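You operate a simulated robot arm through the tools that you are given. There is no shell and no other tool.

The job below is to be done with a simulated two-armed robot. You get a single attempt, and the scene is never put back.

## Task
Scrub the end plug clean, then grease the middle of its top and put it in the orange tray.
Fine: The salt comes off first. Both brushes go back. Set down upright: scrubbing brush, grease brush. A coat counts when it lies all over at full strength: go over it till it gets no stronger. What is to be rubbed or washed off counts as gone when no trace of it is left.
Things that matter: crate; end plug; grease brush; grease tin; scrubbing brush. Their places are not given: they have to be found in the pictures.

It is judged by the outcome, as a careful person would: the job done as asked, and still so three seconds after it is handed in. It fails if anything else is knocked over, pushed out of place, dropped, spilled or broken.

## Robot
Two 7-joint arms with fingered hands on one trunk that stands fixed in place. Base frame: the origin is at the foot of the trunk, x ahead of it, y to its left, z up. Units: mm, rad, N and s.
The left shoulder is at [70, 146, 1212], the right one opposite. With the tool pointing down near the work surface each hand reaches from about 380 to 780 mm from the base axis, measured 20 degrees to its own side. Payload 3.5 kg a hand.
Tool frame (each hand has its own): the origin (TCP) lies between the finger pads and is the grasp point; the fingertips stand 25 mm ahead of it; z points along the fingers, y is the line along which they close. The gripper opens to 88 mm; its body begins 29 mm behind the TCP. The gripper is a hand of 4 fingers: y runs from the thumb to the fingers, the wrist lies at [-13, -97, -162] in the tool frame.
Orientation is that of the tool frame in the base frame, as a unit quaternion [x, y, z, w]. With the fingers straight down and the wrist toward the robot, the tool's x, y and z point along [0, 1, 0], [1, 0, 0] and [0, 0, -1] of the base frame.

## Interface
- The arms move only by the tool arm_command. It takes "left_increments", "right_increments" or both (then of equal length, played together; a hand with none holds still); each is a list of rows, each a list of 2 entries, a list of its own where there are three numbers: the turn, a rotation vector about the tool's x, y, z in rad, then the shift along the tool's x, y, z in mm. In form: [[[rx, ry, rz], [dx, dy, dz]], ...]. A call has 1 to 20 rows; each row is the pose to reach, as a shift and turn from the pose commanded when the call began, along the tool's axes at that moment. Each row takes 0.2 s and may step no farther than 50 mm and 0.15 rad from the row before; otherwise, the whole call is refused. A pose out of reach is approached as far as the arm can. The call stops where the force on the tool passes 70 N (or 10 N more than at its start, if that is more) or the arm is blocked; 0.2 s more then pass. In this call time passes only in rows, and 0.2 s behind the last. It gives the time, the measured TCP pose, the force on the tool (base axes), the opening and the grip force at its end, in the units of the frame above (readings bear some noise), with the torque about the TCP (base axes, N m) and any sound that the robot's microphone picked up.
- Cameras (640 x 400 px; columns grow to the right, rows downward): "scene" is now at [111.1, 54, 1515.7]; the picture's right is [0.67, -0.74, 0.00], its down [-0.52, -0.47, -0.71] and it looks along [0.53, 0.48, -0.70] (base axes); focal length 361 px, centre (320, 200). "left" rides on the left gripper at [-64, -83, -98] in its tool frame; the picture's right is [-0.62, -0.37, 0.69], its down [0.71, -0.63, 0.30] and it looks along [0.32, 0.68, 0.65] (tool axes); focal length 265 px, centre (320, 200). "right" rides on the right gripper at [64, -83, -98] in its tool frame; the picture's right is [-0.62, 0.37, -0.69], its down [-0.71, -0.63, 0.30] and it looks along [-0.32, 0.68, 0.65] (tool axes); focal length 265 px, centre (320, 200).
- snapshot(camera): a new picture of that camera. It takes no simulated time.
- raise_lower(by): slides the trunk up (or, below 0, down) by that many mm; the arms and the scene camera ride with it, the base frame stays. It gives what a move gives, with no picture.
- curl_fingers(index, middle, ring, thumb_bend, thumb_turn, hand): sets how far each is bent, from 0 (flat) to 1 (curled in); at 0.3 the hand is open as for a grip, at 0.7 the pads meet at the TCP. One left out holds its place. A second passes; each finger stops where it meets its share of the squeeze, and holds until it gets a number again. It is the only way to open and close the hand. It gives what a move gives, with no picture; readings hold the bend of each and the force on the fingers (four entries, about 0 where the hand has none), thumb and palm. thumb_turn goes from beside the hand (0) to across from the fingers (1), as for a grip.
- turn_head(pan, tilt): turns the head with the scene camera to pan (to the left, within 1.501 rad either way) and tilt (down, from -0.506 to 1.204), counted from straight ahead of the robot. It gives what a move gives.
- pixel_to_xyz(camera, pixels): for up to 12 pixels [column, row] of the newest picture of that camera ("zoom" is the newest enlarged one), the place [x, y, z] in the base frame of the surface seen there, good to about 3 mm. It takes no simulated time.
- close_up(camera, box): a new picture of the part [left, top, right, bottom] of that camera's present view, enlarged. It takes no simulated time.
- close_job(): hands the job in; it is judged then, once.

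Open the grippers and draw the arms clear of the work before you hand the job in, unless the task says otherwise.

The tools are called as a command line: name --argument value ..., lists and objects as JSON in quotes. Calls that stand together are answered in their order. arm_command: Moves the arms, as the interface text tells. Its arguments: {"type":"object","properties":{"left_increments":{"type":"array","items":{"type":"array"}},"right_increments":{"type":"array","items":{"type":"array"}}},"required":[]} The other tools are called the same way: raise_lower (by) moves the trunk up or down; curl_fingers (index, middle, ring, thumb_bend, thumb_turn, hand) moves the fingers one by one; turn_head (pan, tilt) turns the head that bears the scene camera; snapshot (camera) takes a picture; pixel_to_xyz (camera, pixels) gives the place of the surface under pixels of a picture; close_up (camera, box) takes an enlarged picture of a part of a camera's view; close_job () hands the job in.

At the start:

```text
time_s: 0.0
left_position: [298.2, 418.6, 1228.7]
left_tool_rot: [0.707, 0.707, 0.0, 0.0]
left_contact_force: [-1.3, 0.1, -0.2]
left_wrist_torque: [0.03, 0.01, 0.0]
left_finger_gap: 87.4
left_grip_force: 0.0
left_shape: jaw
left_bend: [0.3, 0.3, 0.3, 0.3, 0.98]
left_finger forces: [0.1, 0.0, 0.0, 0.0, 0.1, 0.0]
right_position: [397.8, 79.4, 1272.2]
right_tool_rot: [0.707, 0.707, 0.0, -0.001]
right_contact_force: [0.4, 0.0, -0.1]
right_wrist_torque: [-0.03, -0.02, 0.0]
right_finger_gap: 87.6
right_grip_force: 0.1
right_shape: jaw
right_bend: [0.3, 0.3, 0.3, 0.3, 0.98]
right_finger forces: [0.1, 0.0, 0.0, 0.2, 0.1, 0.0]
trunk travel left (down, up): [-775.0, 65.0]
head pan, tilt (commanded): [0.735, 0.78]
```

scene: 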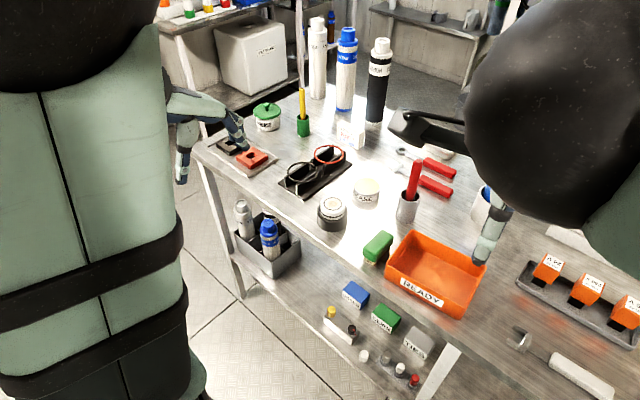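
right: 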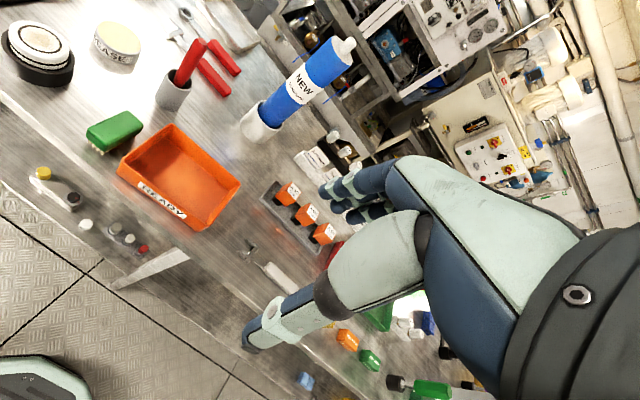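
left: 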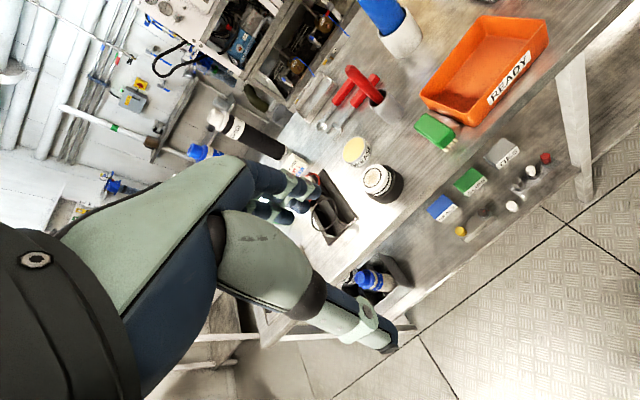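

The first scene picture shows a table with an orange tray marked READY (435,272), a green block-like brush (377,247), a tin (366,190) and a black/white disc thing (331,212). I'll take enlarged views to identify the things.

close_up --camera "scene" --box '[280, 130, 480, 255]'

close_up --camera "scene" --box '[340, 220, 500, 320]'

close_up --camera "scene" --box '[200, 80, 360, 180]'

```text
3.20 times, centred on (380, 192) of scene
```

zoom: 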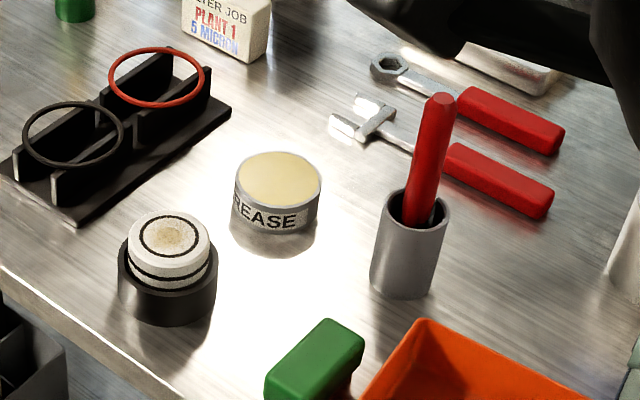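

```text
4.00 times, centred on (420, 270) of scene
```

zoom: 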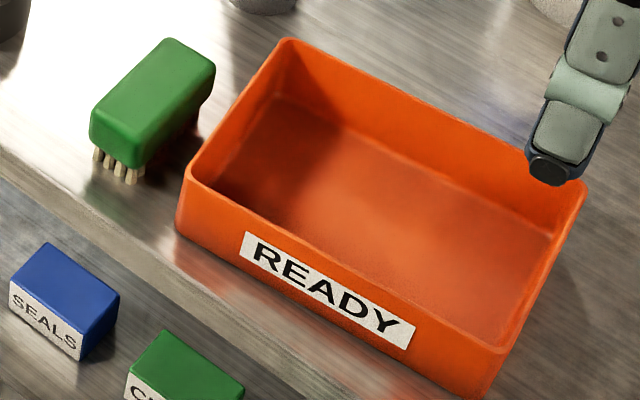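

```text
4.00 times, centred on (280, 130) of scene
```

zoom: 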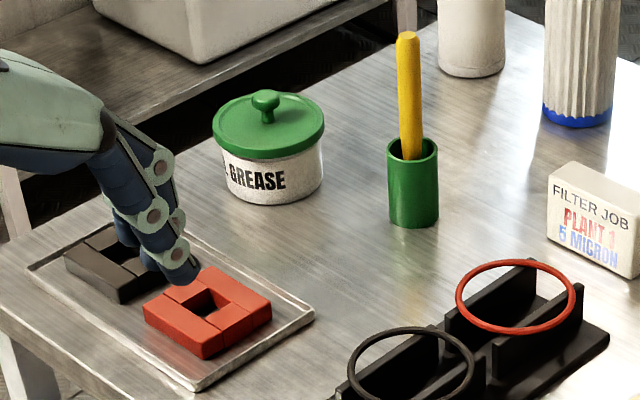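

The end plug looks to be the white ringed piece in the black stand (331,212). There are two cups with handles and two grease containers, so I'll zoom in tighter to tell them apart.

close_up --camera "scene" --box '[310, 170, 390, 220]'

close_up --camera "scene" --box '[310, 185, 358, 235]'

close_up --camera "scene" --box '[240, 80, 320, 140]'

close_up --camera "right" --box '[0, 0, 260, 162]'

close_up --camera "left" --box '[290, 60, 490, 220]'

```text
8.00 times, centred on (350, 195) of scene
```

zoom: 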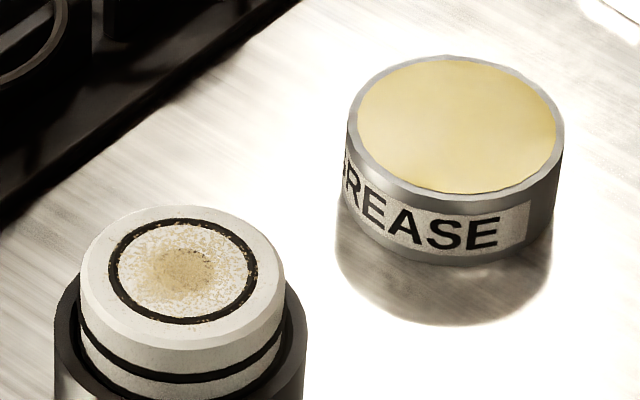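

```text
8.00 times, centred on (334, 210) of scene
```

zoom: 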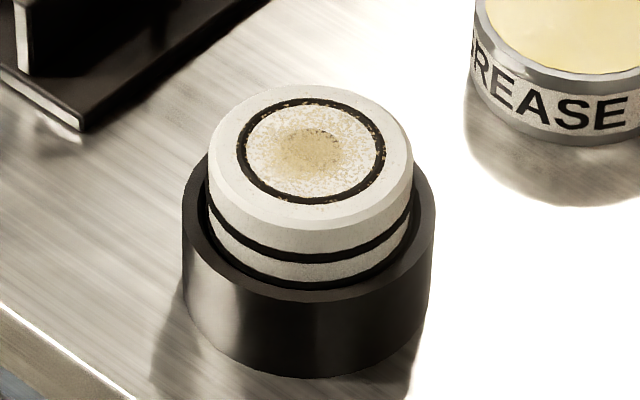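

```text
6.67 times, centred on (280, 110) of scene
```

zoom: 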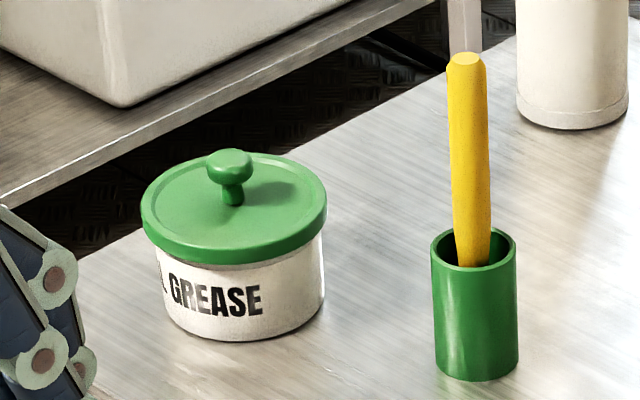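

```text
2.46 times, centred on (130, 81) of right
```

zoom: 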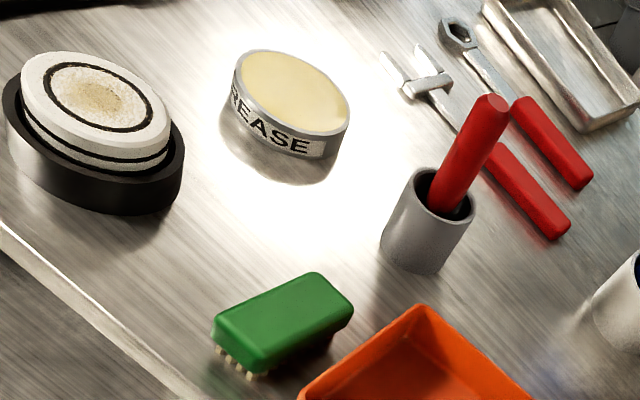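

```text
2.50 times, centred on (390, 140) of left
```

zoom: 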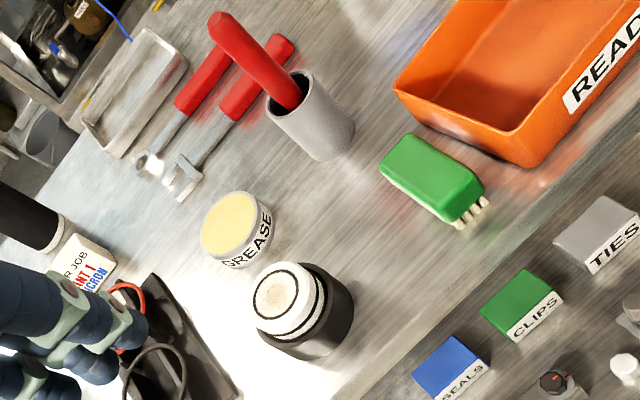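

The open tin is labelled GREASE, and a lidded green pot reads "..L GREASE". I'll measure the main points in the scene picture.

snapshot --camera "scene"

pixel_to_xyz --camera "scene" --pixels '[[332, 205], [366, 186], [413, 165], [407, 215], [378, 242], [435, 275], [303, 92], [303, 130], [266, 105], [360, 225], [400, 235], [480, 268]]'

```text
taken
```

scene: 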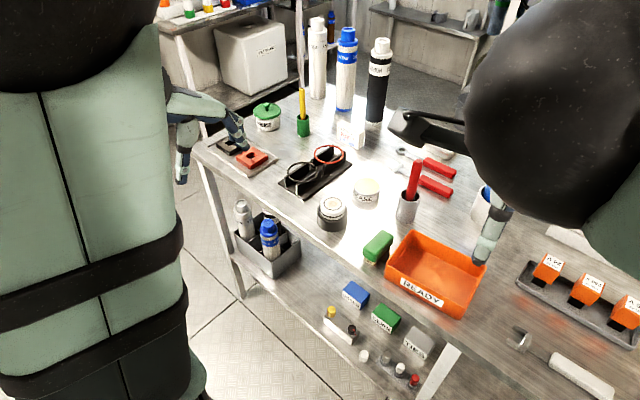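

```text
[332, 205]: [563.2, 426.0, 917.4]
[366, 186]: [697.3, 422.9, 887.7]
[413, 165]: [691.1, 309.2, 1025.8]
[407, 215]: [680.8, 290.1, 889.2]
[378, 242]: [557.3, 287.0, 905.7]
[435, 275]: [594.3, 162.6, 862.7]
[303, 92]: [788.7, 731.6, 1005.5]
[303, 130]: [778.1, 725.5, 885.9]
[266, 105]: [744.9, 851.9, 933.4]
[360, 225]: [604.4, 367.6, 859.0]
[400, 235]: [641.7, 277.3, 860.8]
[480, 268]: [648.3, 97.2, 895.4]
```

Table top is at z≈860, plug top ≈917. I'll zoom on the scrubbing brush and measure its outline.

close_up --camera "scene" --box '[350, 222, 414, 272]'

```text
8.00 times, centred on (382, 247) of scene
```

zoom: 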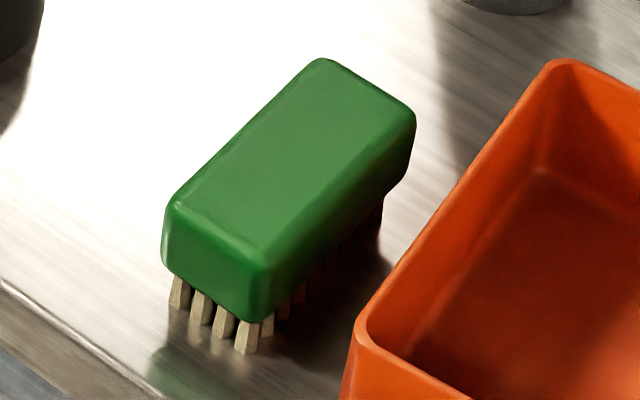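

The brush stands bristles down. I'll measure its block corners, bristle feet, and the tray's near corner in this enlarged view.

pixel_to_xyz --camera "zoom" --pixels '[[322, 65], [410, 112], [180, 208], [265, 255], [290, 160], [262, 315], [172, 265], [182, 300], [245, 350], [362, 320], [555, 68], [540, 170]]'

close_up --camera "scene" --box '[380, 150, 444, 230]'

```text
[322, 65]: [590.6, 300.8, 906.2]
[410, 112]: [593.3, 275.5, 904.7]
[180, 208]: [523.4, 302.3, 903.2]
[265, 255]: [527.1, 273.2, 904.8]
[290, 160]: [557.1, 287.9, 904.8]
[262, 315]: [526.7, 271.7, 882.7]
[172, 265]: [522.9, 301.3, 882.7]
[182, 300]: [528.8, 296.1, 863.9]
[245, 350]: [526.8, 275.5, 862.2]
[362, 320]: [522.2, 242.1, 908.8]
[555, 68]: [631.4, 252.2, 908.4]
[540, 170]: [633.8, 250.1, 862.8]
```

```text
5.00 times, centred on (412, 190) of scene
```

zoom: 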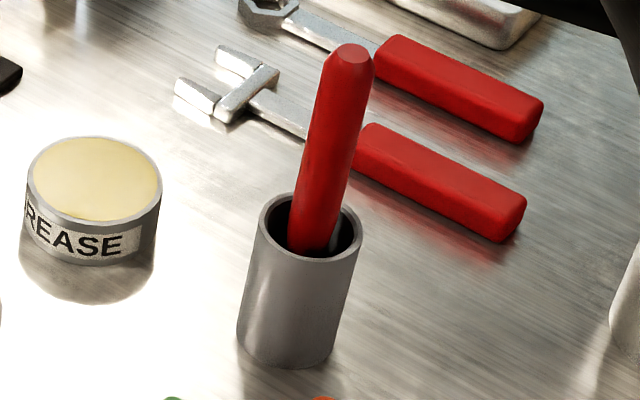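

Scrubbing brush: x 522–594, y 272–302, block top z≈905, bristles down to 861. Now I'll measure the red-handled brush, its cup, and the grease tin in this zoom.

pixel_to_xyz --camera "zoom" --pixels '[[348, 55], [338, 120], [325, 180], [312, 240], [262, 215], [358, 235], [310, 196], [310, 255], [290, 360], [95, 175], [30, 185], [158, 185]]'

close_up --camera "scene" --box '[306, 188, 358, 238]'

```text
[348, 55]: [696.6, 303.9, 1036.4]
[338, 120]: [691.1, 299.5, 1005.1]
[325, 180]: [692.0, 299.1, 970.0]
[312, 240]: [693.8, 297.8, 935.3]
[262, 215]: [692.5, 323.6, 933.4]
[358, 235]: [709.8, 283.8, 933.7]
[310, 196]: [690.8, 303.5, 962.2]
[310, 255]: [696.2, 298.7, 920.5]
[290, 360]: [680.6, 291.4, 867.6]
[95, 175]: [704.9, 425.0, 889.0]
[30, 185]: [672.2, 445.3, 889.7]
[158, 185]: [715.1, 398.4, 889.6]
```

```text
8.00 times, centred on (332, 213) of scene
```

zoom: 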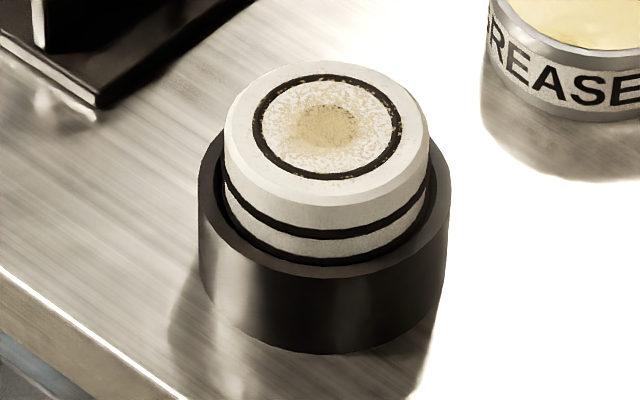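

The handle stands almost vertically at about (698,304), top z≈1036, cup rim z≈933. Now I'll measure the plug and its stand.

pixel_to_xyz --camera "zoom" --pixels '[[328, 128], [252, 112], [404, 130], [330, 80], [328, 178], [232, 120], [422, 140], [325, 66], [326, 198], [205, 185], [440, 190], [325, 270]]'

close_up --camera "scene" --box '[240, 90, 304, 140]'

```text
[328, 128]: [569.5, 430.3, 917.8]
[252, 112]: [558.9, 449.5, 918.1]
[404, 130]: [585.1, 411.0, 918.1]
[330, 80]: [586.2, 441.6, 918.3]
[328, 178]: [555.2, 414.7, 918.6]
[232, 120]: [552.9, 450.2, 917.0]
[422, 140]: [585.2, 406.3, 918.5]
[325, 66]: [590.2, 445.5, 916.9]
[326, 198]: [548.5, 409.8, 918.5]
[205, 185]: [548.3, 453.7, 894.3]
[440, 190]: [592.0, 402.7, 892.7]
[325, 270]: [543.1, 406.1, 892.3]
```

```text
8.00 times, centred on (272, 115) of scene
```

zoom: 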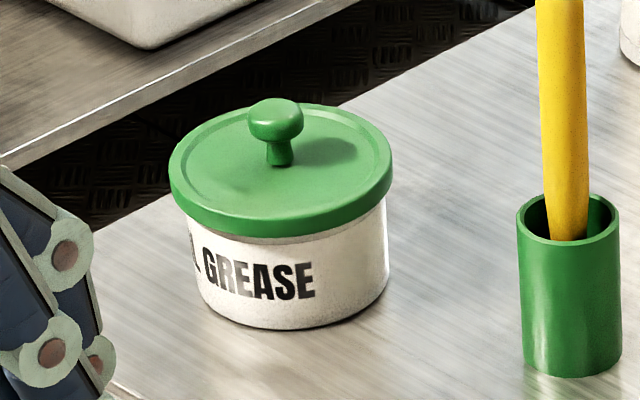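

The plug top is at about (569,429,918) with a ~44 mm ring and the stand rim at z≈893. The yellow brush and green pot lie over 1 m off, out of reach, so the red brush and grey GREASE tin are the ones to use. I'll bring the left hand above the scrubbing brush, turned so its fingers close along base y, and move the right hand aside.

arm_command --left_increments '[[[0, 0, 0.1428], [-10.8, 23.6, 10]], [[0, 0, 0.2856], [-21.6, 47.3, 20]], [[0, 0, 0.4284], [-32.5, 70.9, 35]], [[0, 0, 0.5712], [-43.3, 94.5, 50]], [[0, 0, 0.714], [-54.1, 118.2, 65]], [[0, 0, 0.8568], [-64.9, 141.8, 80]], [[0, 0, 0.9996], [-75.7, 165.5, 95]], [[0, 0, 1.1424], [-86.5, 189.1, 110]], [[0, 0, 1.2852], [-97.4, 212.7, 125]], [[0, 0, 1.428], [-108.2, 236.4, 140]], [[0, 0, 1.5708], [-119, 260, 155]]]' --right_increments '[[[0, 0, 0], [-13.6, 0, 0]], [[0, 0, 0], [-27.3, 0, 0]], [[0, 0, 0], [-40.9, 0, 0]], [[0, 0, 0], [-54.5, 0, 0]], [[0, 0, 0], [-68.2, 0, 0]], [[0, 0, 0], [-81.8, 0, 0]], [[0, 0, 0], [-95.5, 0, 0]], [[0, 0, 0], [-109, 0, 0]], [[0, 0, 0], [-122.7, 0, 0]], [[0, 0, 0], [-136.4, 0, 0]], [[0, 0, 0], [-150, 0, 0]]]'

```text
time_s: 2.4
left_position: [560.1, 302.5, 1072.3]
left_tool_rot: [1.0, 0.0, -0.001, 0.0]
left_contact_force: [-0.1, -0.3, -0.5]
left_wrist_torque: [0.0, 0.02, 0.03]
left_finger_gap: 87.7
left_grip_force: 0.0
left_shape: jaw
left_bend: [0.3, 0.3, 0.3, 0.3, 0.98]
left_finger forces: [0.0, 0.0, 0.0, 0.0, 0.0, 0.0]
right_position: [400.7, -71.5, 1271.7]
right_tool_rot: [0.707, 0.707, -0.001, -0.001]
right_contact_force: [0.4, -0.4, 0.3]
right_wrist_torque: [-0.02, 0.01, 0.02]
right_finger_gap: 87.6
right_grip_force: 0.0
right_shape: jaw
right_bend: [0.3, 0.3, 0.3, 0.3, 0.98]
right_finger forces: [0.1, 0.0, 0.0, 0.0, 0.1, 0.0]
trunk travel left (down, up): [-775.0, 65.0]
head pan, tilt (commanded): [0.735, 0.78]
```

The left hand has reached (560,302,1072), fingers closing along y. I'll look from the scene and the left camera.

snapshot --camera "scene"

snapshot --camera "left"

snapshot --camera "right"

```text
taken
```

scene: 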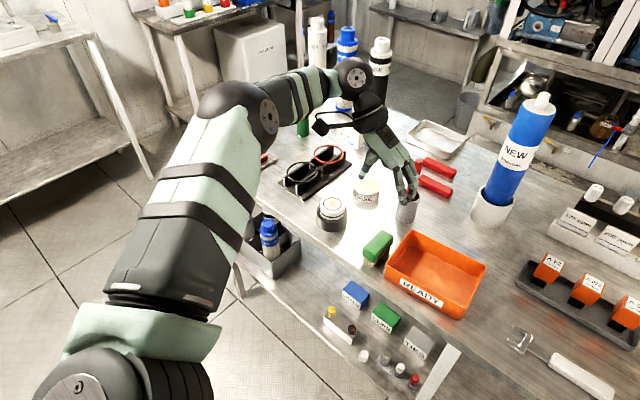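

```text
taken
```

left: 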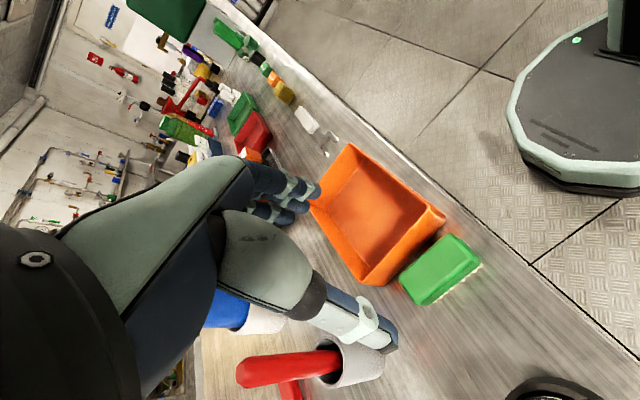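

```text
taken
```

right: 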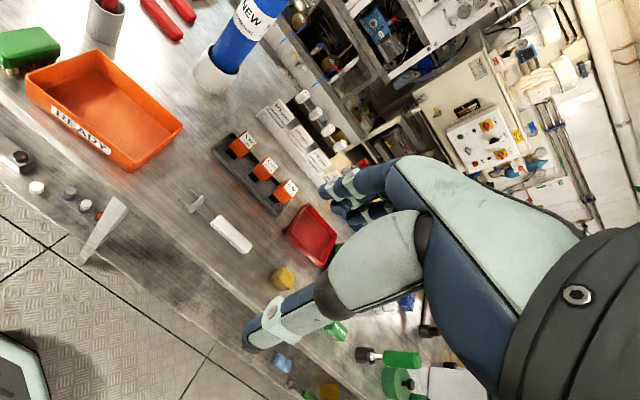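

The hand points down above the brush with the wrist to the left. I'll set the fingers to a narrower opening and look closely to judge finger thickness.

curl_fingers --hand "left" --index 0.45 --middle 0.45 --ring 0.45 --thumb_bend 0.45 --thumb_turn 1.0

close_up --camera "scene" --box '[340, 110, 440, 220]'

snapshot --camera "left"

```text
time_s: 3.4
left_position: [558.9, 300.2, 1073.7]
left_tool_rot: [1.0, -0.001, 0.0, 0.0]
left_contact_force: [-0.5, 0.3, -0.4]
left_wrist_torque: [-0.01, 0.0, 0.01]
left_finger_gap: 53.2
left_grip_force: 0.1
left_shape: fingers
left_bend: [0.45, 0.45, 0.45, 0.45, 0.99]
left_finger forces: [0.0, 0.0, 0.0, 0.0, 0.0, 0.0]
right_position: [398.0, -71.6, 1272.7]
right_tool_rot: [0.707, 0.707, 0.0, 0.0]
right_contact_force: [-0.5, -0.6, 0.1]
right_wrist_torque: [0.0, 0.01, -0.02]
right_finger_gap: 87.5
right_grip_force: 0.0
right_shape: jaw
right_bend: [0.3, 0.3, 0.3, 0.3, 0.98]
right_finger forces: [0.0, 0.1, 0.0, 0.0, 0.1, 0.0]
trunk travel left (down, up): [-775.0, 65.0]
head pan, tilt (commanded): [0.735, 0.78]
```

```text
3.64 times, centred on (390, 165) of scene
```

zoom: 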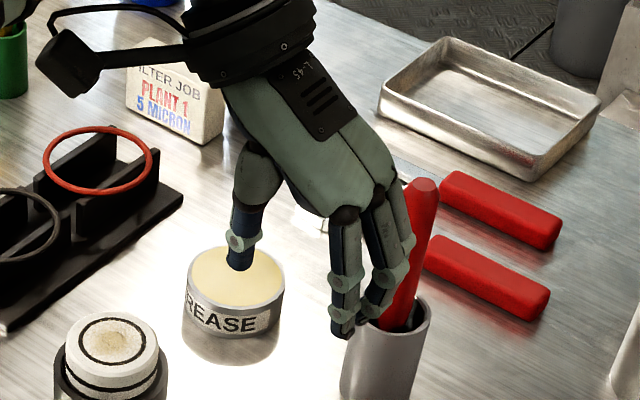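

```text
taken
```

left: 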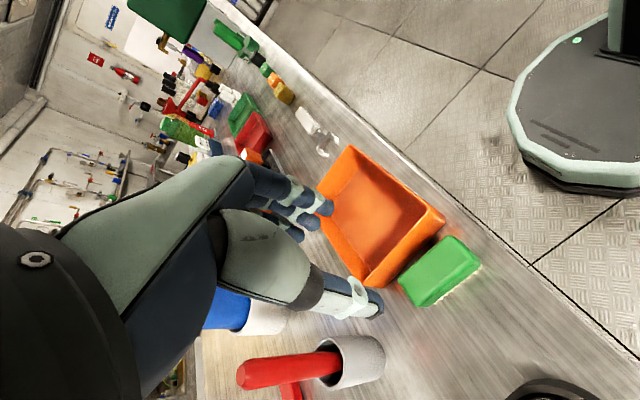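

The fingers look slim. I'll measure fingertip and thumb positions in the enlarged view.

close_up --camera "scene" --box '[390, 150, 420, 205]'

pixel_to_xyz --camera "scene" --pixels '[[406, 182], [407, 190], [406, 199], [406, 201], [384, 177], [386, 183], [384, 165], [413, 194], [404, 198], [409, 198]]'

```text
7.27 times, centred on (405, 178) of scene
```

zoom: 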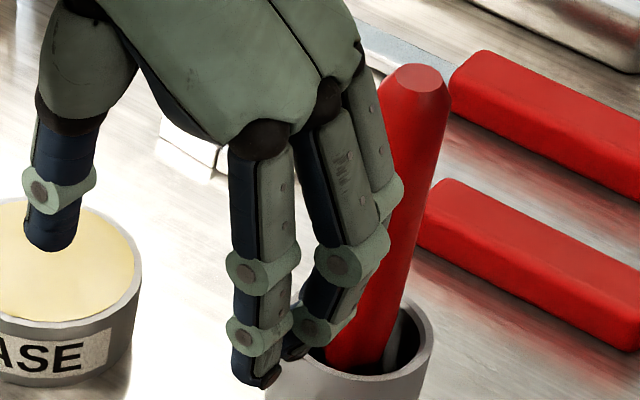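

```text
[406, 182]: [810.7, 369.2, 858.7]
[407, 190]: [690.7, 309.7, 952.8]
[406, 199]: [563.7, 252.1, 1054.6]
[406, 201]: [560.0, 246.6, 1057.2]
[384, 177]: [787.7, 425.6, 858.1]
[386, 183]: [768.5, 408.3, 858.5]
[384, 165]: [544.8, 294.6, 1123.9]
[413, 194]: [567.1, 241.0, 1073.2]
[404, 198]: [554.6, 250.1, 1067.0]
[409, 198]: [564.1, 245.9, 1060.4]
```

I'll query directly in the newest enlarged picture for the finger surfaces (index tip ~ (255,380), thumb tip ~ (50,240)).

pixel_to_xyz --camera "zoom" --pixels '[[240, 340], [262, 340], [285, 340], [255, 380], [270, 385], [262, 230], [285, 200], [50, 240], [70, 220], [85, 190], [60, 190], [310, 330]]'

```text
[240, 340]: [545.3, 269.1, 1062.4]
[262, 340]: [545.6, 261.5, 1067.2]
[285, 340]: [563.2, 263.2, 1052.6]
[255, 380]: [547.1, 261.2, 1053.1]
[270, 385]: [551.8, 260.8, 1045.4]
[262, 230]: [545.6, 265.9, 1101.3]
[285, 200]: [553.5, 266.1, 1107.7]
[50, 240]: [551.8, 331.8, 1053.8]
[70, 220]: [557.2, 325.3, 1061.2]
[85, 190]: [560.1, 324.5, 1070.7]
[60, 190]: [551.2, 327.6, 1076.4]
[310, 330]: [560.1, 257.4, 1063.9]
```

Fingers are about 15 mm thick (pads at y≈273, outer ≈258). I'll measure the tray's left wall again to check the gap to the brush.

close_up --camera "scene" --box '[350, 222, 430, 300]'

```text
5.13 times, centred on (390, 261) of scene
```

zoom: 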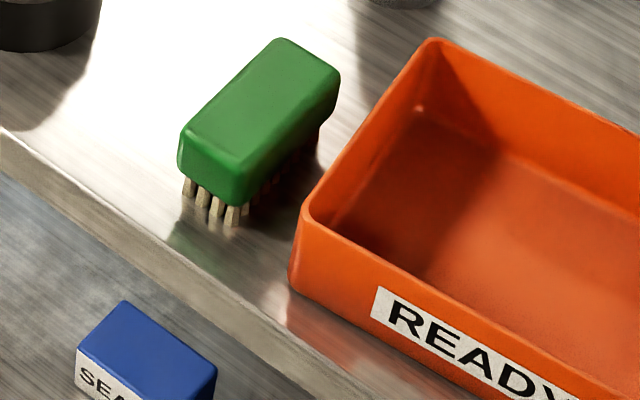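

pixel_to_xyz --camera "zoom" --pixels '[[305, 205], [328, 170], [360, 120], [390, 82], [420, 45], [335, 75], [300, 120], [268, 155], [240, 160], [318, 140], [285, 195], [300, 260]]'

```text
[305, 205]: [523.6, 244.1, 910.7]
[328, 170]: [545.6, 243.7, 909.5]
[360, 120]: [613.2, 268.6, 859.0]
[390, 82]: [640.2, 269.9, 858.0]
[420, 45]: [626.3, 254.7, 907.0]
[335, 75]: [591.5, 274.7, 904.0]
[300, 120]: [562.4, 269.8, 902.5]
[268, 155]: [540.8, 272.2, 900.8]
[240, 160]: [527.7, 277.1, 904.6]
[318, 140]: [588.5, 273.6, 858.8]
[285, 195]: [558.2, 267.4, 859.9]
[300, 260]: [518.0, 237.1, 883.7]
```

The gap between the brush (y≈271) and tray rim (y≈245) is about 25 mm, enough for 15 mm fingers. I'll descend to z≈960 lined up so the finger pads sit at y≈266, then look again.

arm_command --left_increments '[[[0, 0, 0], [-2, 3, 30]], [[0, 0, 0], [-4, 6, 60]], [[0, 0, 0], [-5, 6.6, 90]], [[0, 0, 0], [-5, 6.6, 113]]]'

snapshot --camera "left"

close_up --camera "scene" --box '[340, 170, 440, 290]'

```text
time_s: 4.4
left_position: [551.7, 294.1, 959.6]
left_tool_rot: [1.0, 0.001, 0.001, 0.0]
left_contact_force: [0.0, -0.8, -0.5]
left_wrist_torque: [0.01, 0.01, -0.01]
left_finger_gap: 52.9
left_grip_force: 0.1
left_shape: fingers
left_bend: [0.45, 0.45, 0.45, 0.45, 0.99]
left_finger forces: [0.0, 0.1, 0.0, 0.0, 0.0, 0.0]
right_position: [398.2, -70.8, 1272.2]
right_tool_rot: [0.707, 0.707, -0.001, 0.0]
right_contact_force: [1.3, 0.4, 0.0]
right_wrist_torque: [0.0, 0.02, -0.01]
right_finger_gap: 87.5
right_grip_force: 0.1
right_shape: jaw
right_bend: [0.3, 0.3, 0.3, 0.3, 0.98]
right_finger forces: [0.0, 0.1, 0.0, 0.1, 0.0, 0.0]
trunk travel left (down, up): [-775.0, 65.0]
head pan, tilt (commanded): [0.735, 0.78]
```

```text
taken
```

left: 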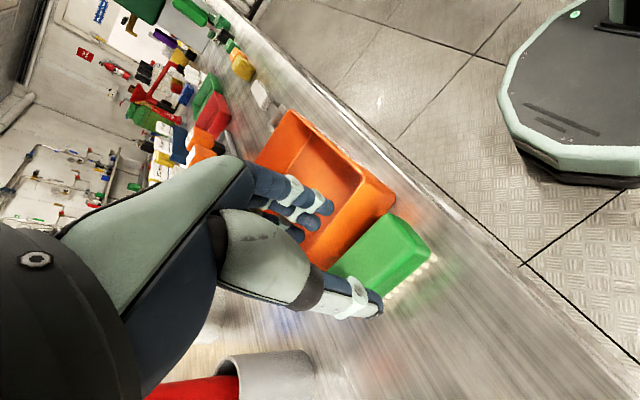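

```text
3.33 times, centred on (390, 230) of scene
```

zoom: 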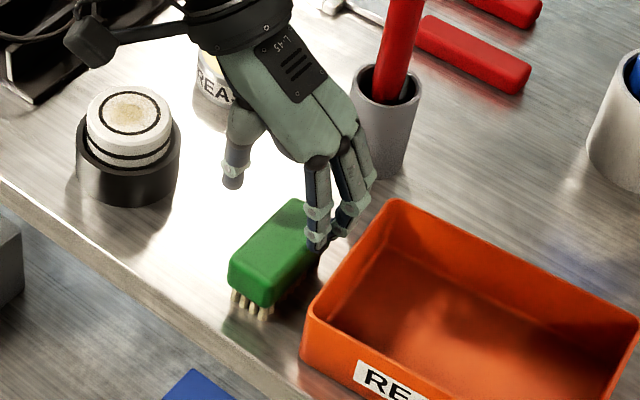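

The fingers hover just above the brush's right side. I'll zoom in on the fingertips and check where they are.

close_up --camera "scene" --box '[400, 210, 460, 260]'

close_up --camera "scene" --box '[400, 215, 462, 254]'

```text
8.00 times, centred on (430, 235) of scene
```

zoom: 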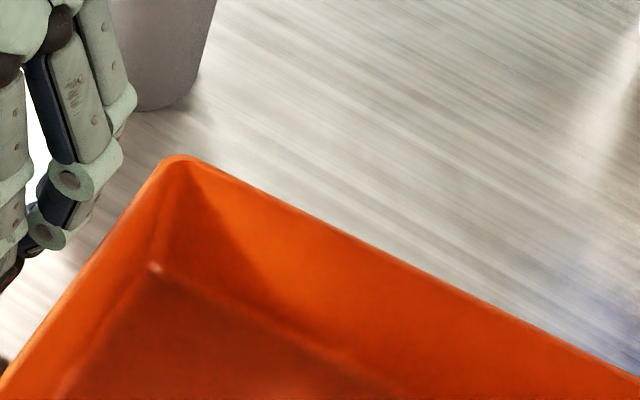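

```text
10.26 times, centred on (431, 234) of scene
```

zoom: 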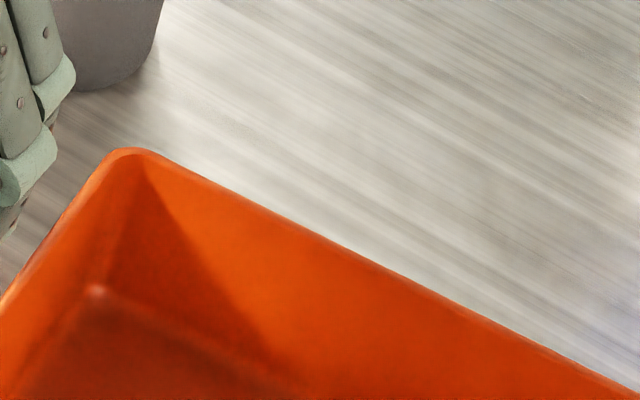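

The fingers lie further left in the picture, so I'll zoom on the region around column 385, row 235.

close_up --camera "scene" --box '[360, 205, 420, 255]'

```text
8.00 times, centred on (390, 230) of scene
```

zoom: 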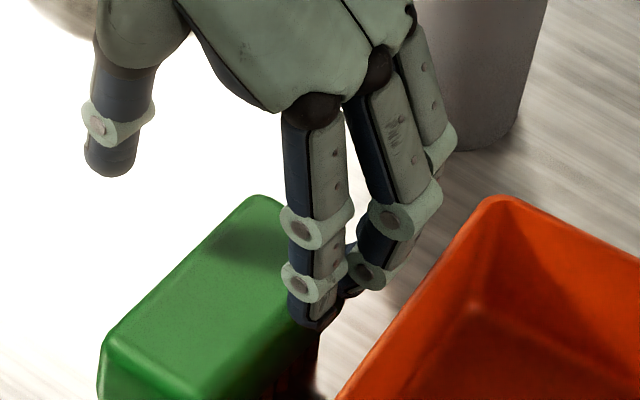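

pixel_to_xyz --camera "zoom" --pixels '[[292, 310], [310, 320], [322, 318], [310, 250], [372, 265], [350, 290], [390, 215], [438, 150], [415, 175], [110, 170], [128, 160], [100, 130]]'

```text
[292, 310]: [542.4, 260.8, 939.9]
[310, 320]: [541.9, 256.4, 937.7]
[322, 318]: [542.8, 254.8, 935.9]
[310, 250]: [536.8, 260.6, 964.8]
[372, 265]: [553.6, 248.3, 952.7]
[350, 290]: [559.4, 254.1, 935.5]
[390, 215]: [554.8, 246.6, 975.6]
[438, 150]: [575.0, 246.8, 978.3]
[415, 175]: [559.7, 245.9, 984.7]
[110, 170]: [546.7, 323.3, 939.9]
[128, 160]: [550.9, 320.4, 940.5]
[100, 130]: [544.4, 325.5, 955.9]
```

I'll also check the inner side of the fingers from the left camera, at the fingertips near (325,207) and (310,220).

close_up --camera "left" --box '[240, 150, 440, 330]'

```text
2.22 times, centred on (340, 240) of left
```

zoom: 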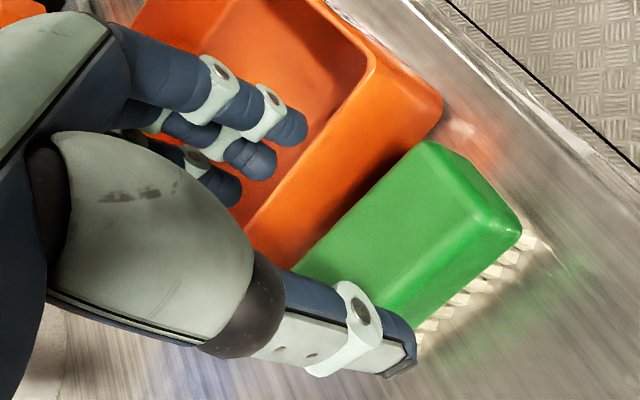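

pixel_to_xyz --camera "zoom" --pixels '[[295, 130], [280, 115], [245, 100], [262, 160], [240, 150], [228, 188], [205, 130], [395, 330], [370, 300], [435, 150], [380, 60], [340, 160]]'

```text
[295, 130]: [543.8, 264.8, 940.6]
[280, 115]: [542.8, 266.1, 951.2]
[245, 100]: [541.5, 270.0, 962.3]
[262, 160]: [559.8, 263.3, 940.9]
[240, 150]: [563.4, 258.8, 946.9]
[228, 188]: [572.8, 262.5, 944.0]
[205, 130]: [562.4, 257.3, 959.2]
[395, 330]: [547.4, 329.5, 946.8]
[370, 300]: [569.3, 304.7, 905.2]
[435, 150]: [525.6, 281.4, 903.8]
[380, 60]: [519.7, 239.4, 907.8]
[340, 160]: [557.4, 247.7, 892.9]
```

The fingers slant slightly outward at their tips; inner tip faces are at y≈264 and the outer knuckles ≈247 with TCP y=294. I'll shift to y≈296, yaw slightly to match the tray wall, and come down to z≈925 to check.

arm_command --left_increments '[[[0, 0, -0.03], [1, -2, 12]], [[0, 0, -0.05], [1, -2.5, 24]], [[0, 0, -0.05], [1, -2.5, 35]]]'

close_up --camera "scene" --box '[360, 215, 420, 265]'

close_up --camera "left" --box '[240, 150, 440, 330]'

```text
time_s: 5.2
left_position: [552.1, 295.5, 925.5]
left_tool_rot: [1.0, 0.024, 0.0, 0.0]
left_contact_force: [0.6, 0.4, 0.5]
left_wrist_torque: [0.03, 0.01, 0.01]
left_finger_gap: 53.3
left_grip_force: 0.0
left_shape: fingers
left_bend: [0.45, 0.45, 0.45, 0.45, 0.99]
left_finger forces: [0.1, 0.3, 0.0, 0.0, 0.0, 0.0]
right_position: [397.3, -71.0, 1272.4]
right_tool_rot: [0.707, 0.707, 0.0, 0.0]
right_contact_force: [-0.8, 0.5, 0.6]
right_wrist_torque: [0.01, -0.01, -0.04]
right_finger_gap: 87.6
right_grip_force: 0.0
right_shape: jaw
right_bend: [0.3, 0.3, 0.3, 0.3, 0.98]
right_finger forces: [0.1, 0.0, 0.0, 0.0, 0.1, 0.1]
trunk travel left (down, up): [-775.0, 65.0]
head pan, tilt (commanded): [0.735, 0.78]
```

```text
8.00 times, centred on (390, 240) of scene
```

zoom: 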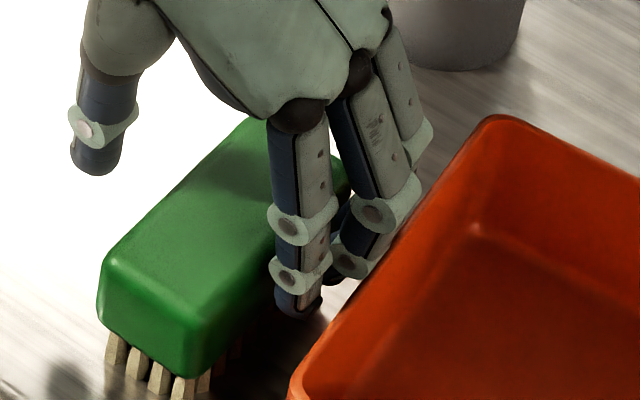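

```text
2.22 times, centred on (340, 240) of left
```

zoom: 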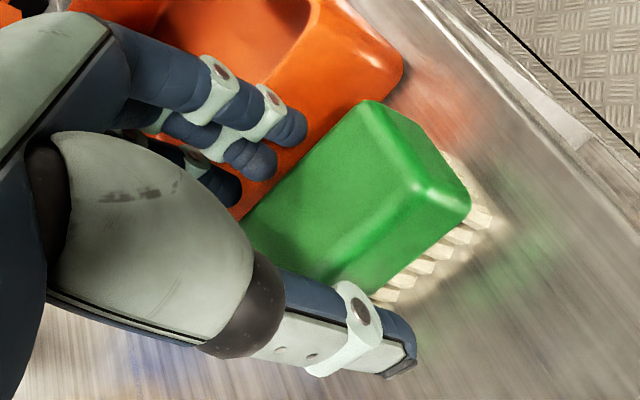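

The fingertips lie in the slot between the brush and the tray wall. I'll continue down 14 mm in small steps.

arm_command --left_increments '[[[0, 0, 0], [0, 0, 5]], [[0, 0, 0], [0, 0, 10]], [[0, 0, 0], [0, 0, 14]]]'

close_up --camera "scene" --box '[360, 220, 420, 270]'

close_up --camera "left" --box '[240, 150, 440, 330]'

```text
time_s: 6.0
left_position: [555.0, 294.8, 911.4]
left_tool_rot: [1.0, 0.025, 0.001, -0.001]
left_contact_force: [0.4, 0.2, 0.6]
left_wrist_torque: [-0.04, 0.0, 0.01]
left_finger_gap: 52.9
left_grip_force: 0.3
left_shape: fingers
left_bend: [0.45, 0.45, 0.45, 0.45, 0.99]
left_finger forces: [0.0, 0.5, 0.0, 0.0, 0.1, 0.1]
right_position: [398.7, -72.0, 1272.6]
right_tool_rot: [0.707, 0.707, 0.0, 0.0]
right_contact_force: [-0.9, -0.2, -0.3]
right_wrist_torque: [0.0, 0.0, 0.0]
right_finger_gap: 87.7
right_grip_force: 0.0
right_shape: jaw
right_bend: [0.3, 0.3, 0.3, 0.3, 0.98]
right_finger forces: [0.0, 0.1, 0.0, 0.1, 0.0, 0.0]
trunk travel left (down, up): [-775.0, 65.0]
head pan, tilt (commanded): [0.735, 0.78]
```

```text
8.00 times, centred on (390, 245) of scene
```

zoom: 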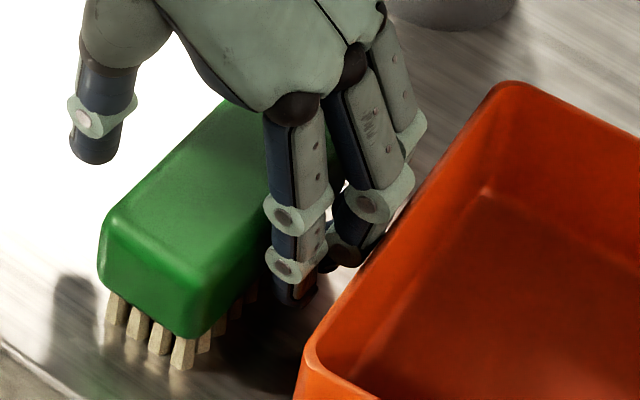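

```text
2.22 times, centred on (340, 240) of left
```

zoom: 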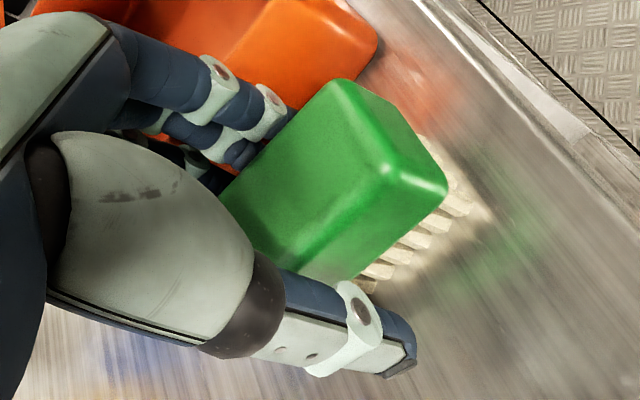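

No contact so far, with the fingers nicely in the slot. I'll go down 4 mm more, then bring the thumb close to the brush's far side before the fingers close.

arm_command --left_increments '[[[0, 0, 0], [0, 0, 4]]]'

curl_fingers --hand "left" --thumb_bend 0.56

close_up --camera "left" --box '[240, 150, 440, 330]'

```text
time_s: 6.4
left_position: [555.5, 294.2, 906.8]
left_tool_rot: [1.0, 0.024, 0.0, 0.0]
left_contact_force: [-0.3, 0.0, 0.3]
left_wrist_torque: [-0.04, -0.01, -0.01]
left_finger_gap: 52.9
left_grip_force: 0.4
left_shape: fingers
left_bend: [0.45, 0.45, 0.45, 0.45, 0.99]
left_finger forces: [0.0, 0.4, 0.1, 0.0, 0.1, 0.0]
right_position: [396.9, -71.7, 1272.4]
right_tool_rot: [0.707, 0.707, 0.0, 0.0]
right_contact_force: [1.0, 0.4, -0.4]
right_wrist_torque: [0.0, 0.01, 0.01]
right_finger_gap: 87.3
right_grip_force: 0.1
right_shape: jaw
right_bend: [0.3, 0.3, 0.3, 0.3, 0.98]
right_finger forces: [0.1, 0.1, 0.0, 0.0, 0.0, 0.0]
trunk travel left (down, up): [-775.0, 65.0]
head pan, tilt (commanded): [0.735, 0.78]
```

```text
time_s: 7.4
left_position: [556.1, 294.9, 907.6]
left_tool_rot: [1.0, 0.024, 0.0, 0.0]
left_contact_force: [0.7, 0.4, 0.6]
left_wrist_torque: [-0.02, -0.02, -0.01]
left_finger_gap: 41.2
left_grip_force: 0.6
left_shape: fingers
left_bend: [0.45, 0.45, 0.45, 0.56, 1.0]
left_finger forces: [0.0, 0.3, 0.0, 0.0, 0.0, 0.1]
right_position: [398.2, -72.0, 1273.1]
right_tool_rot: [0.707, 0.707, -0.001, 0.0]
right_contact_force: [0.5, -0.2, 0.7]
right_wrist_torque: [-0.04, 0.0, 0.0]
right_finger_gap: 87.7
right_grip_force: 0.0
right_shape: jaw
right_bend: [0.3, 0.3, 0.3, 0.3, 0.98]
right_finger forces: [0.0, 0.0, 0.0, 0.1, 0.0, 0.0]
trunk travel left (down, up): [-775.0, 65.0]
head pan, tilt (commanded): [0.735, 0.78]
```

```text
2.22 times, centred on (340, 240) of left
```

zoom: 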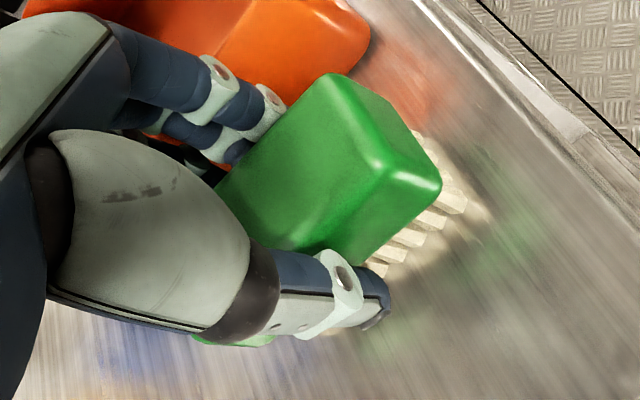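

The gap is now 41 mm around the 30 mm block. I'll close all fingers and thumb onto it.

curl_fingers --hand "left" --index 0.7 --middle 0.7 --ring 0.7 --thumb_bend 0.7

close_up --camera "left" --box '[240, 150, 440, 330]'

close_up --camera "scene" --box '[360, 220, 420, 270]'

```text
time_s: 8.4
left_position: [555.8, 295.9, 907.6]
left_tool_rot: [1.0, 0.024, 0.0, 0.0]
left_contact_force: [0.2, -0.5, -0.2]
left_wrist_torque: [0.02, 0.04, 0.01]
left_finger_gap: 29.3
left_grip_force: 16.8
left_shape: fingers
left_bend: [0.59, 0.62, 0.63, 0.57, 0.99]
left_finger forces: [6.2, 5.9, 4.5, 0.0, 16.5, 0.0]
right_position: [399.0, -71.4, 1272.5]
right_tool_rot: [0.707, 0.707, 0.0, 0.0]
right_contact_force: [-0.1, 0.4, 0.3]
right_wrist_torque: [-0.04, 0.01, -0.04]
right_finger_gap: 87.5
right_grip_force: 0.0
right_shape: jaw
right_bend: [0.3, 0.3, 0.3, 0.3, 0.98]
right_finger forces: [0.0, 0.1, 0.0, 0.0, 0.0, 0.0]
trunk travel left (down, up): [-775.0, 65.0]
head pan, tilt (commanded): [0.735, 0.78]
```

```text
2.22 times, centred on (340, 240) of left
```

zoom: 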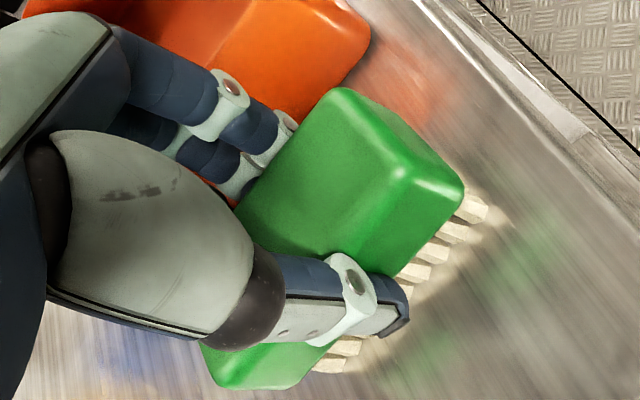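

```text
8.00 times, centred on (390, 245) of scene
```

zoom: 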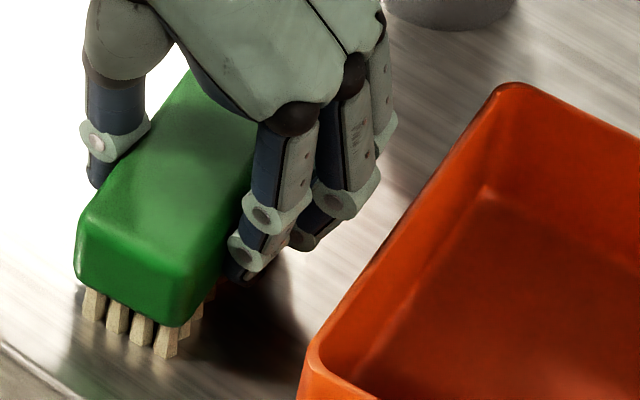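

Grip is firm (thumb 16.5 N, fingers 4–6 N). I'll lift the brush straight up 90 mm and check it.

arm_command --left_increments '[[[0, 0, 0], [0, 0, -10]], [[0, 0, 0], [0, 0, -25]], [[0, 0, 0], [0, 0, -45]], [[0, 0, 0], [0, 0, -65]], [[0, 0, 0], [0, 0, -90]]]'

snapshot --camera "left"

snapshot --camera "scene"

close_up --camera "scene" --box '[350, 170, 430, 250]'

```text
time_s: 9.6
left_position: [553.8, 294.8, 997.5]
left_tool_rot: [1.0, 0.025, -0.001, 0.0]
left_contact_force: [-0.5, -0.5, 0.3]
left_wrist_torque: [-0.01, -0.02, -0.02]
left_finger_gap: 29.2
left_grip_force: 16.5
left_shape: fingers
left_bend: [0.59, 0.62, 0.63, 0.57, 0.99]
left_finger forces: [6.2, 5.9, 4.4, 0.0, 16.6, 0.1]
right_position: [398.0, -71.1, 1272.5]
right_tool_rot: [0.707, 0.707, 0.0, -0.001]
right_contact_force: [-0.3, 0.3, -0.3]
right_wrist_torque: [-0.02, -0.03, 0.0]
right_finger_gap: 87.6
right_grip_force: 0.1
right_shape: jaw
right_bend: [0.3, 0.3, 0.3, 0.3, 0.98]
right_finger forces: [0.0, 0.0, 0.0, 0.0, 0.0, 0.1]
trunk travel left (down, up): [-775.0, 65.0]
head pan, tilt (commanded): [0.735, 0.78]
```

```text
taken
```

left: 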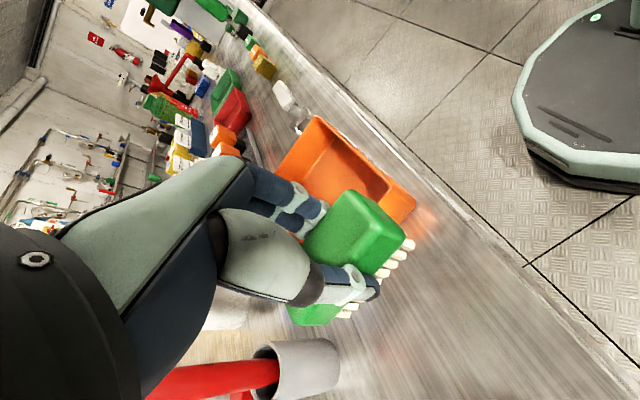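

```text
taken
```

scene: 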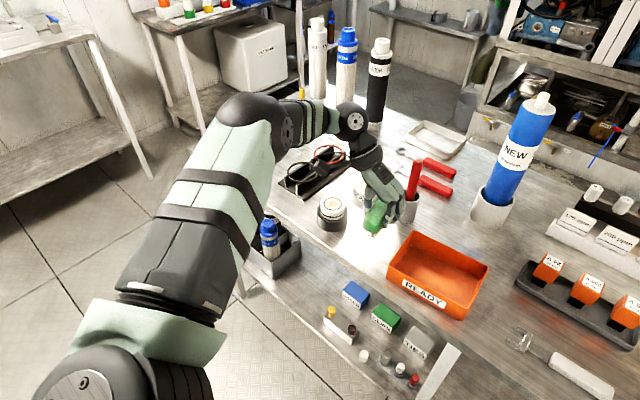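

```text
5.00 times, centred on (390, 210) of scene
```

zoom: 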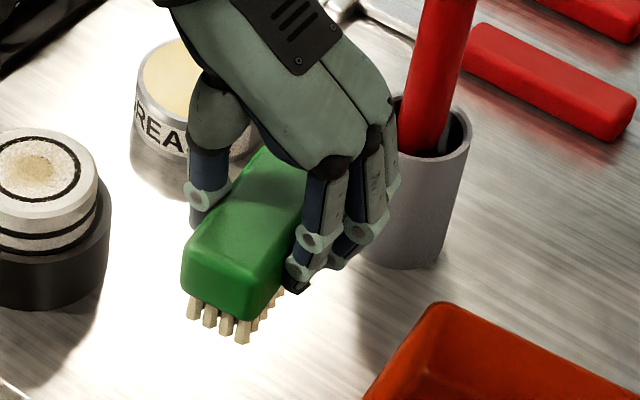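

The brush is held level. I'll measure its near end, top and bristle tips in this view to know its offset from the TCP.

pixel_to_xyz --camera "zoom" --pixels '[[200, 240], [265, 275], [235, 250], [190, 275], [250, 315], [195, 312], [242, 338], [260, 175], [210, 310]]'

```text
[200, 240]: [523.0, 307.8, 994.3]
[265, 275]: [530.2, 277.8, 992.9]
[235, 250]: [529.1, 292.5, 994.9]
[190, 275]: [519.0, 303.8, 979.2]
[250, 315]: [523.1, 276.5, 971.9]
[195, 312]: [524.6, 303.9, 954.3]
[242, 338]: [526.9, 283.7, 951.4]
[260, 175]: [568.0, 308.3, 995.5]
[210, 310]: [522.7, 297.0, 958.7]
```

The brush centre sits about (+3,−2) from the TCP and its bristle tips 46 mm below it. I'll carry it over the plug at height, turning the hand partway back so the wrist stays well in reach.

arm_command --left_increments '[[[0, 0, -0.1225], [3, -22, -1]], [[0, 0, -0.245], [6, -44, -2]], [[0, 0, -0.3675], [9, -66, -2.3]], [[0, 0, -0.49], [12.2, -88, -2.3]], [[0, 0, -0.6125], [15.3, -110, -2.3]], [[0, 0, -0.735], [18.4, -132, -2.3]]]'

snapshot --camera "left"

close_up --camera "scene" --box '[290, 140, 400, 250]'

```text
time_s: 11.0
left_position: [565.5, 426.3, 997.8]
left_tool_rot: [0.924, 0.383, 0.0, -0.001]
left_contact_force: [-0.6, 0.1, -0.6]
left_wrist_torque: [0.0, -0.02, -0.01]
left_finger_gap: 28.9
left_grip_force: 16.0
left_shape: fingers
left_bend: [0.59, 0.62, 0.63, 0.57, 0.99]
left_finger forces: [6.2, 5.9, 4.4, 0.0, 16.5, 0.1]
right_position: [399.2, -71.0, 1271.3]
right_tool_rot: [0.708, 0.707, 0.0, 0.0]
right_contact_force: [-0.3, 0.2, -0.3]
right_wrist_torque: [-0.01, 0.0, 0.03]
right_finger_gap: 87.7
right_grip_force: 0.0
right_shape: jaw
right_bend: [0.3, 0.3, 0.3, 0.3, 0.98]
right_finger forces: [0.0, 0.1, 0.1, 0.0, 0.0, 0.0]
trunk travel left (down, up): [-775.0, 65.0]
head pan, tilt (commanded): [0.735, 0.78]
```

```text
taken
```

left: 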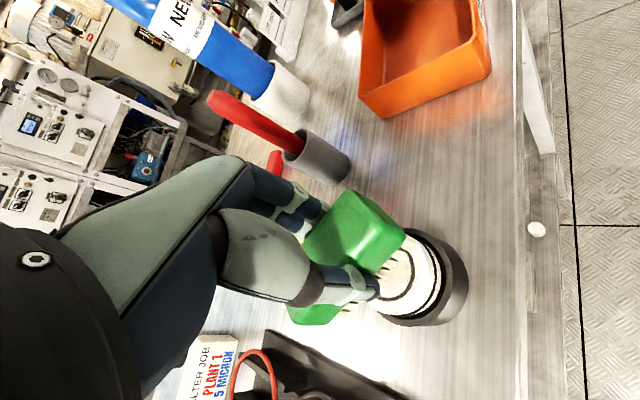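

```text
3.64 times, centred on (345, 195) of scene
```

zoom: 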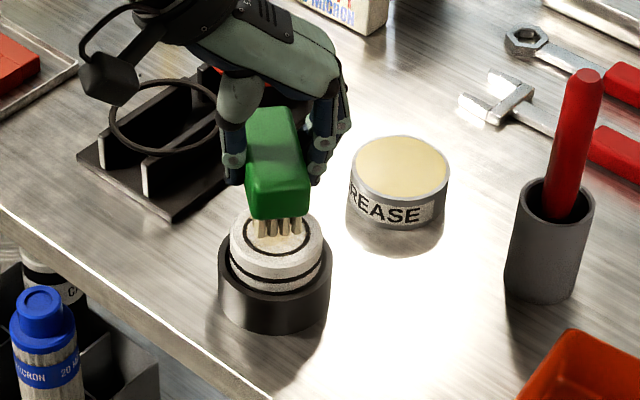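

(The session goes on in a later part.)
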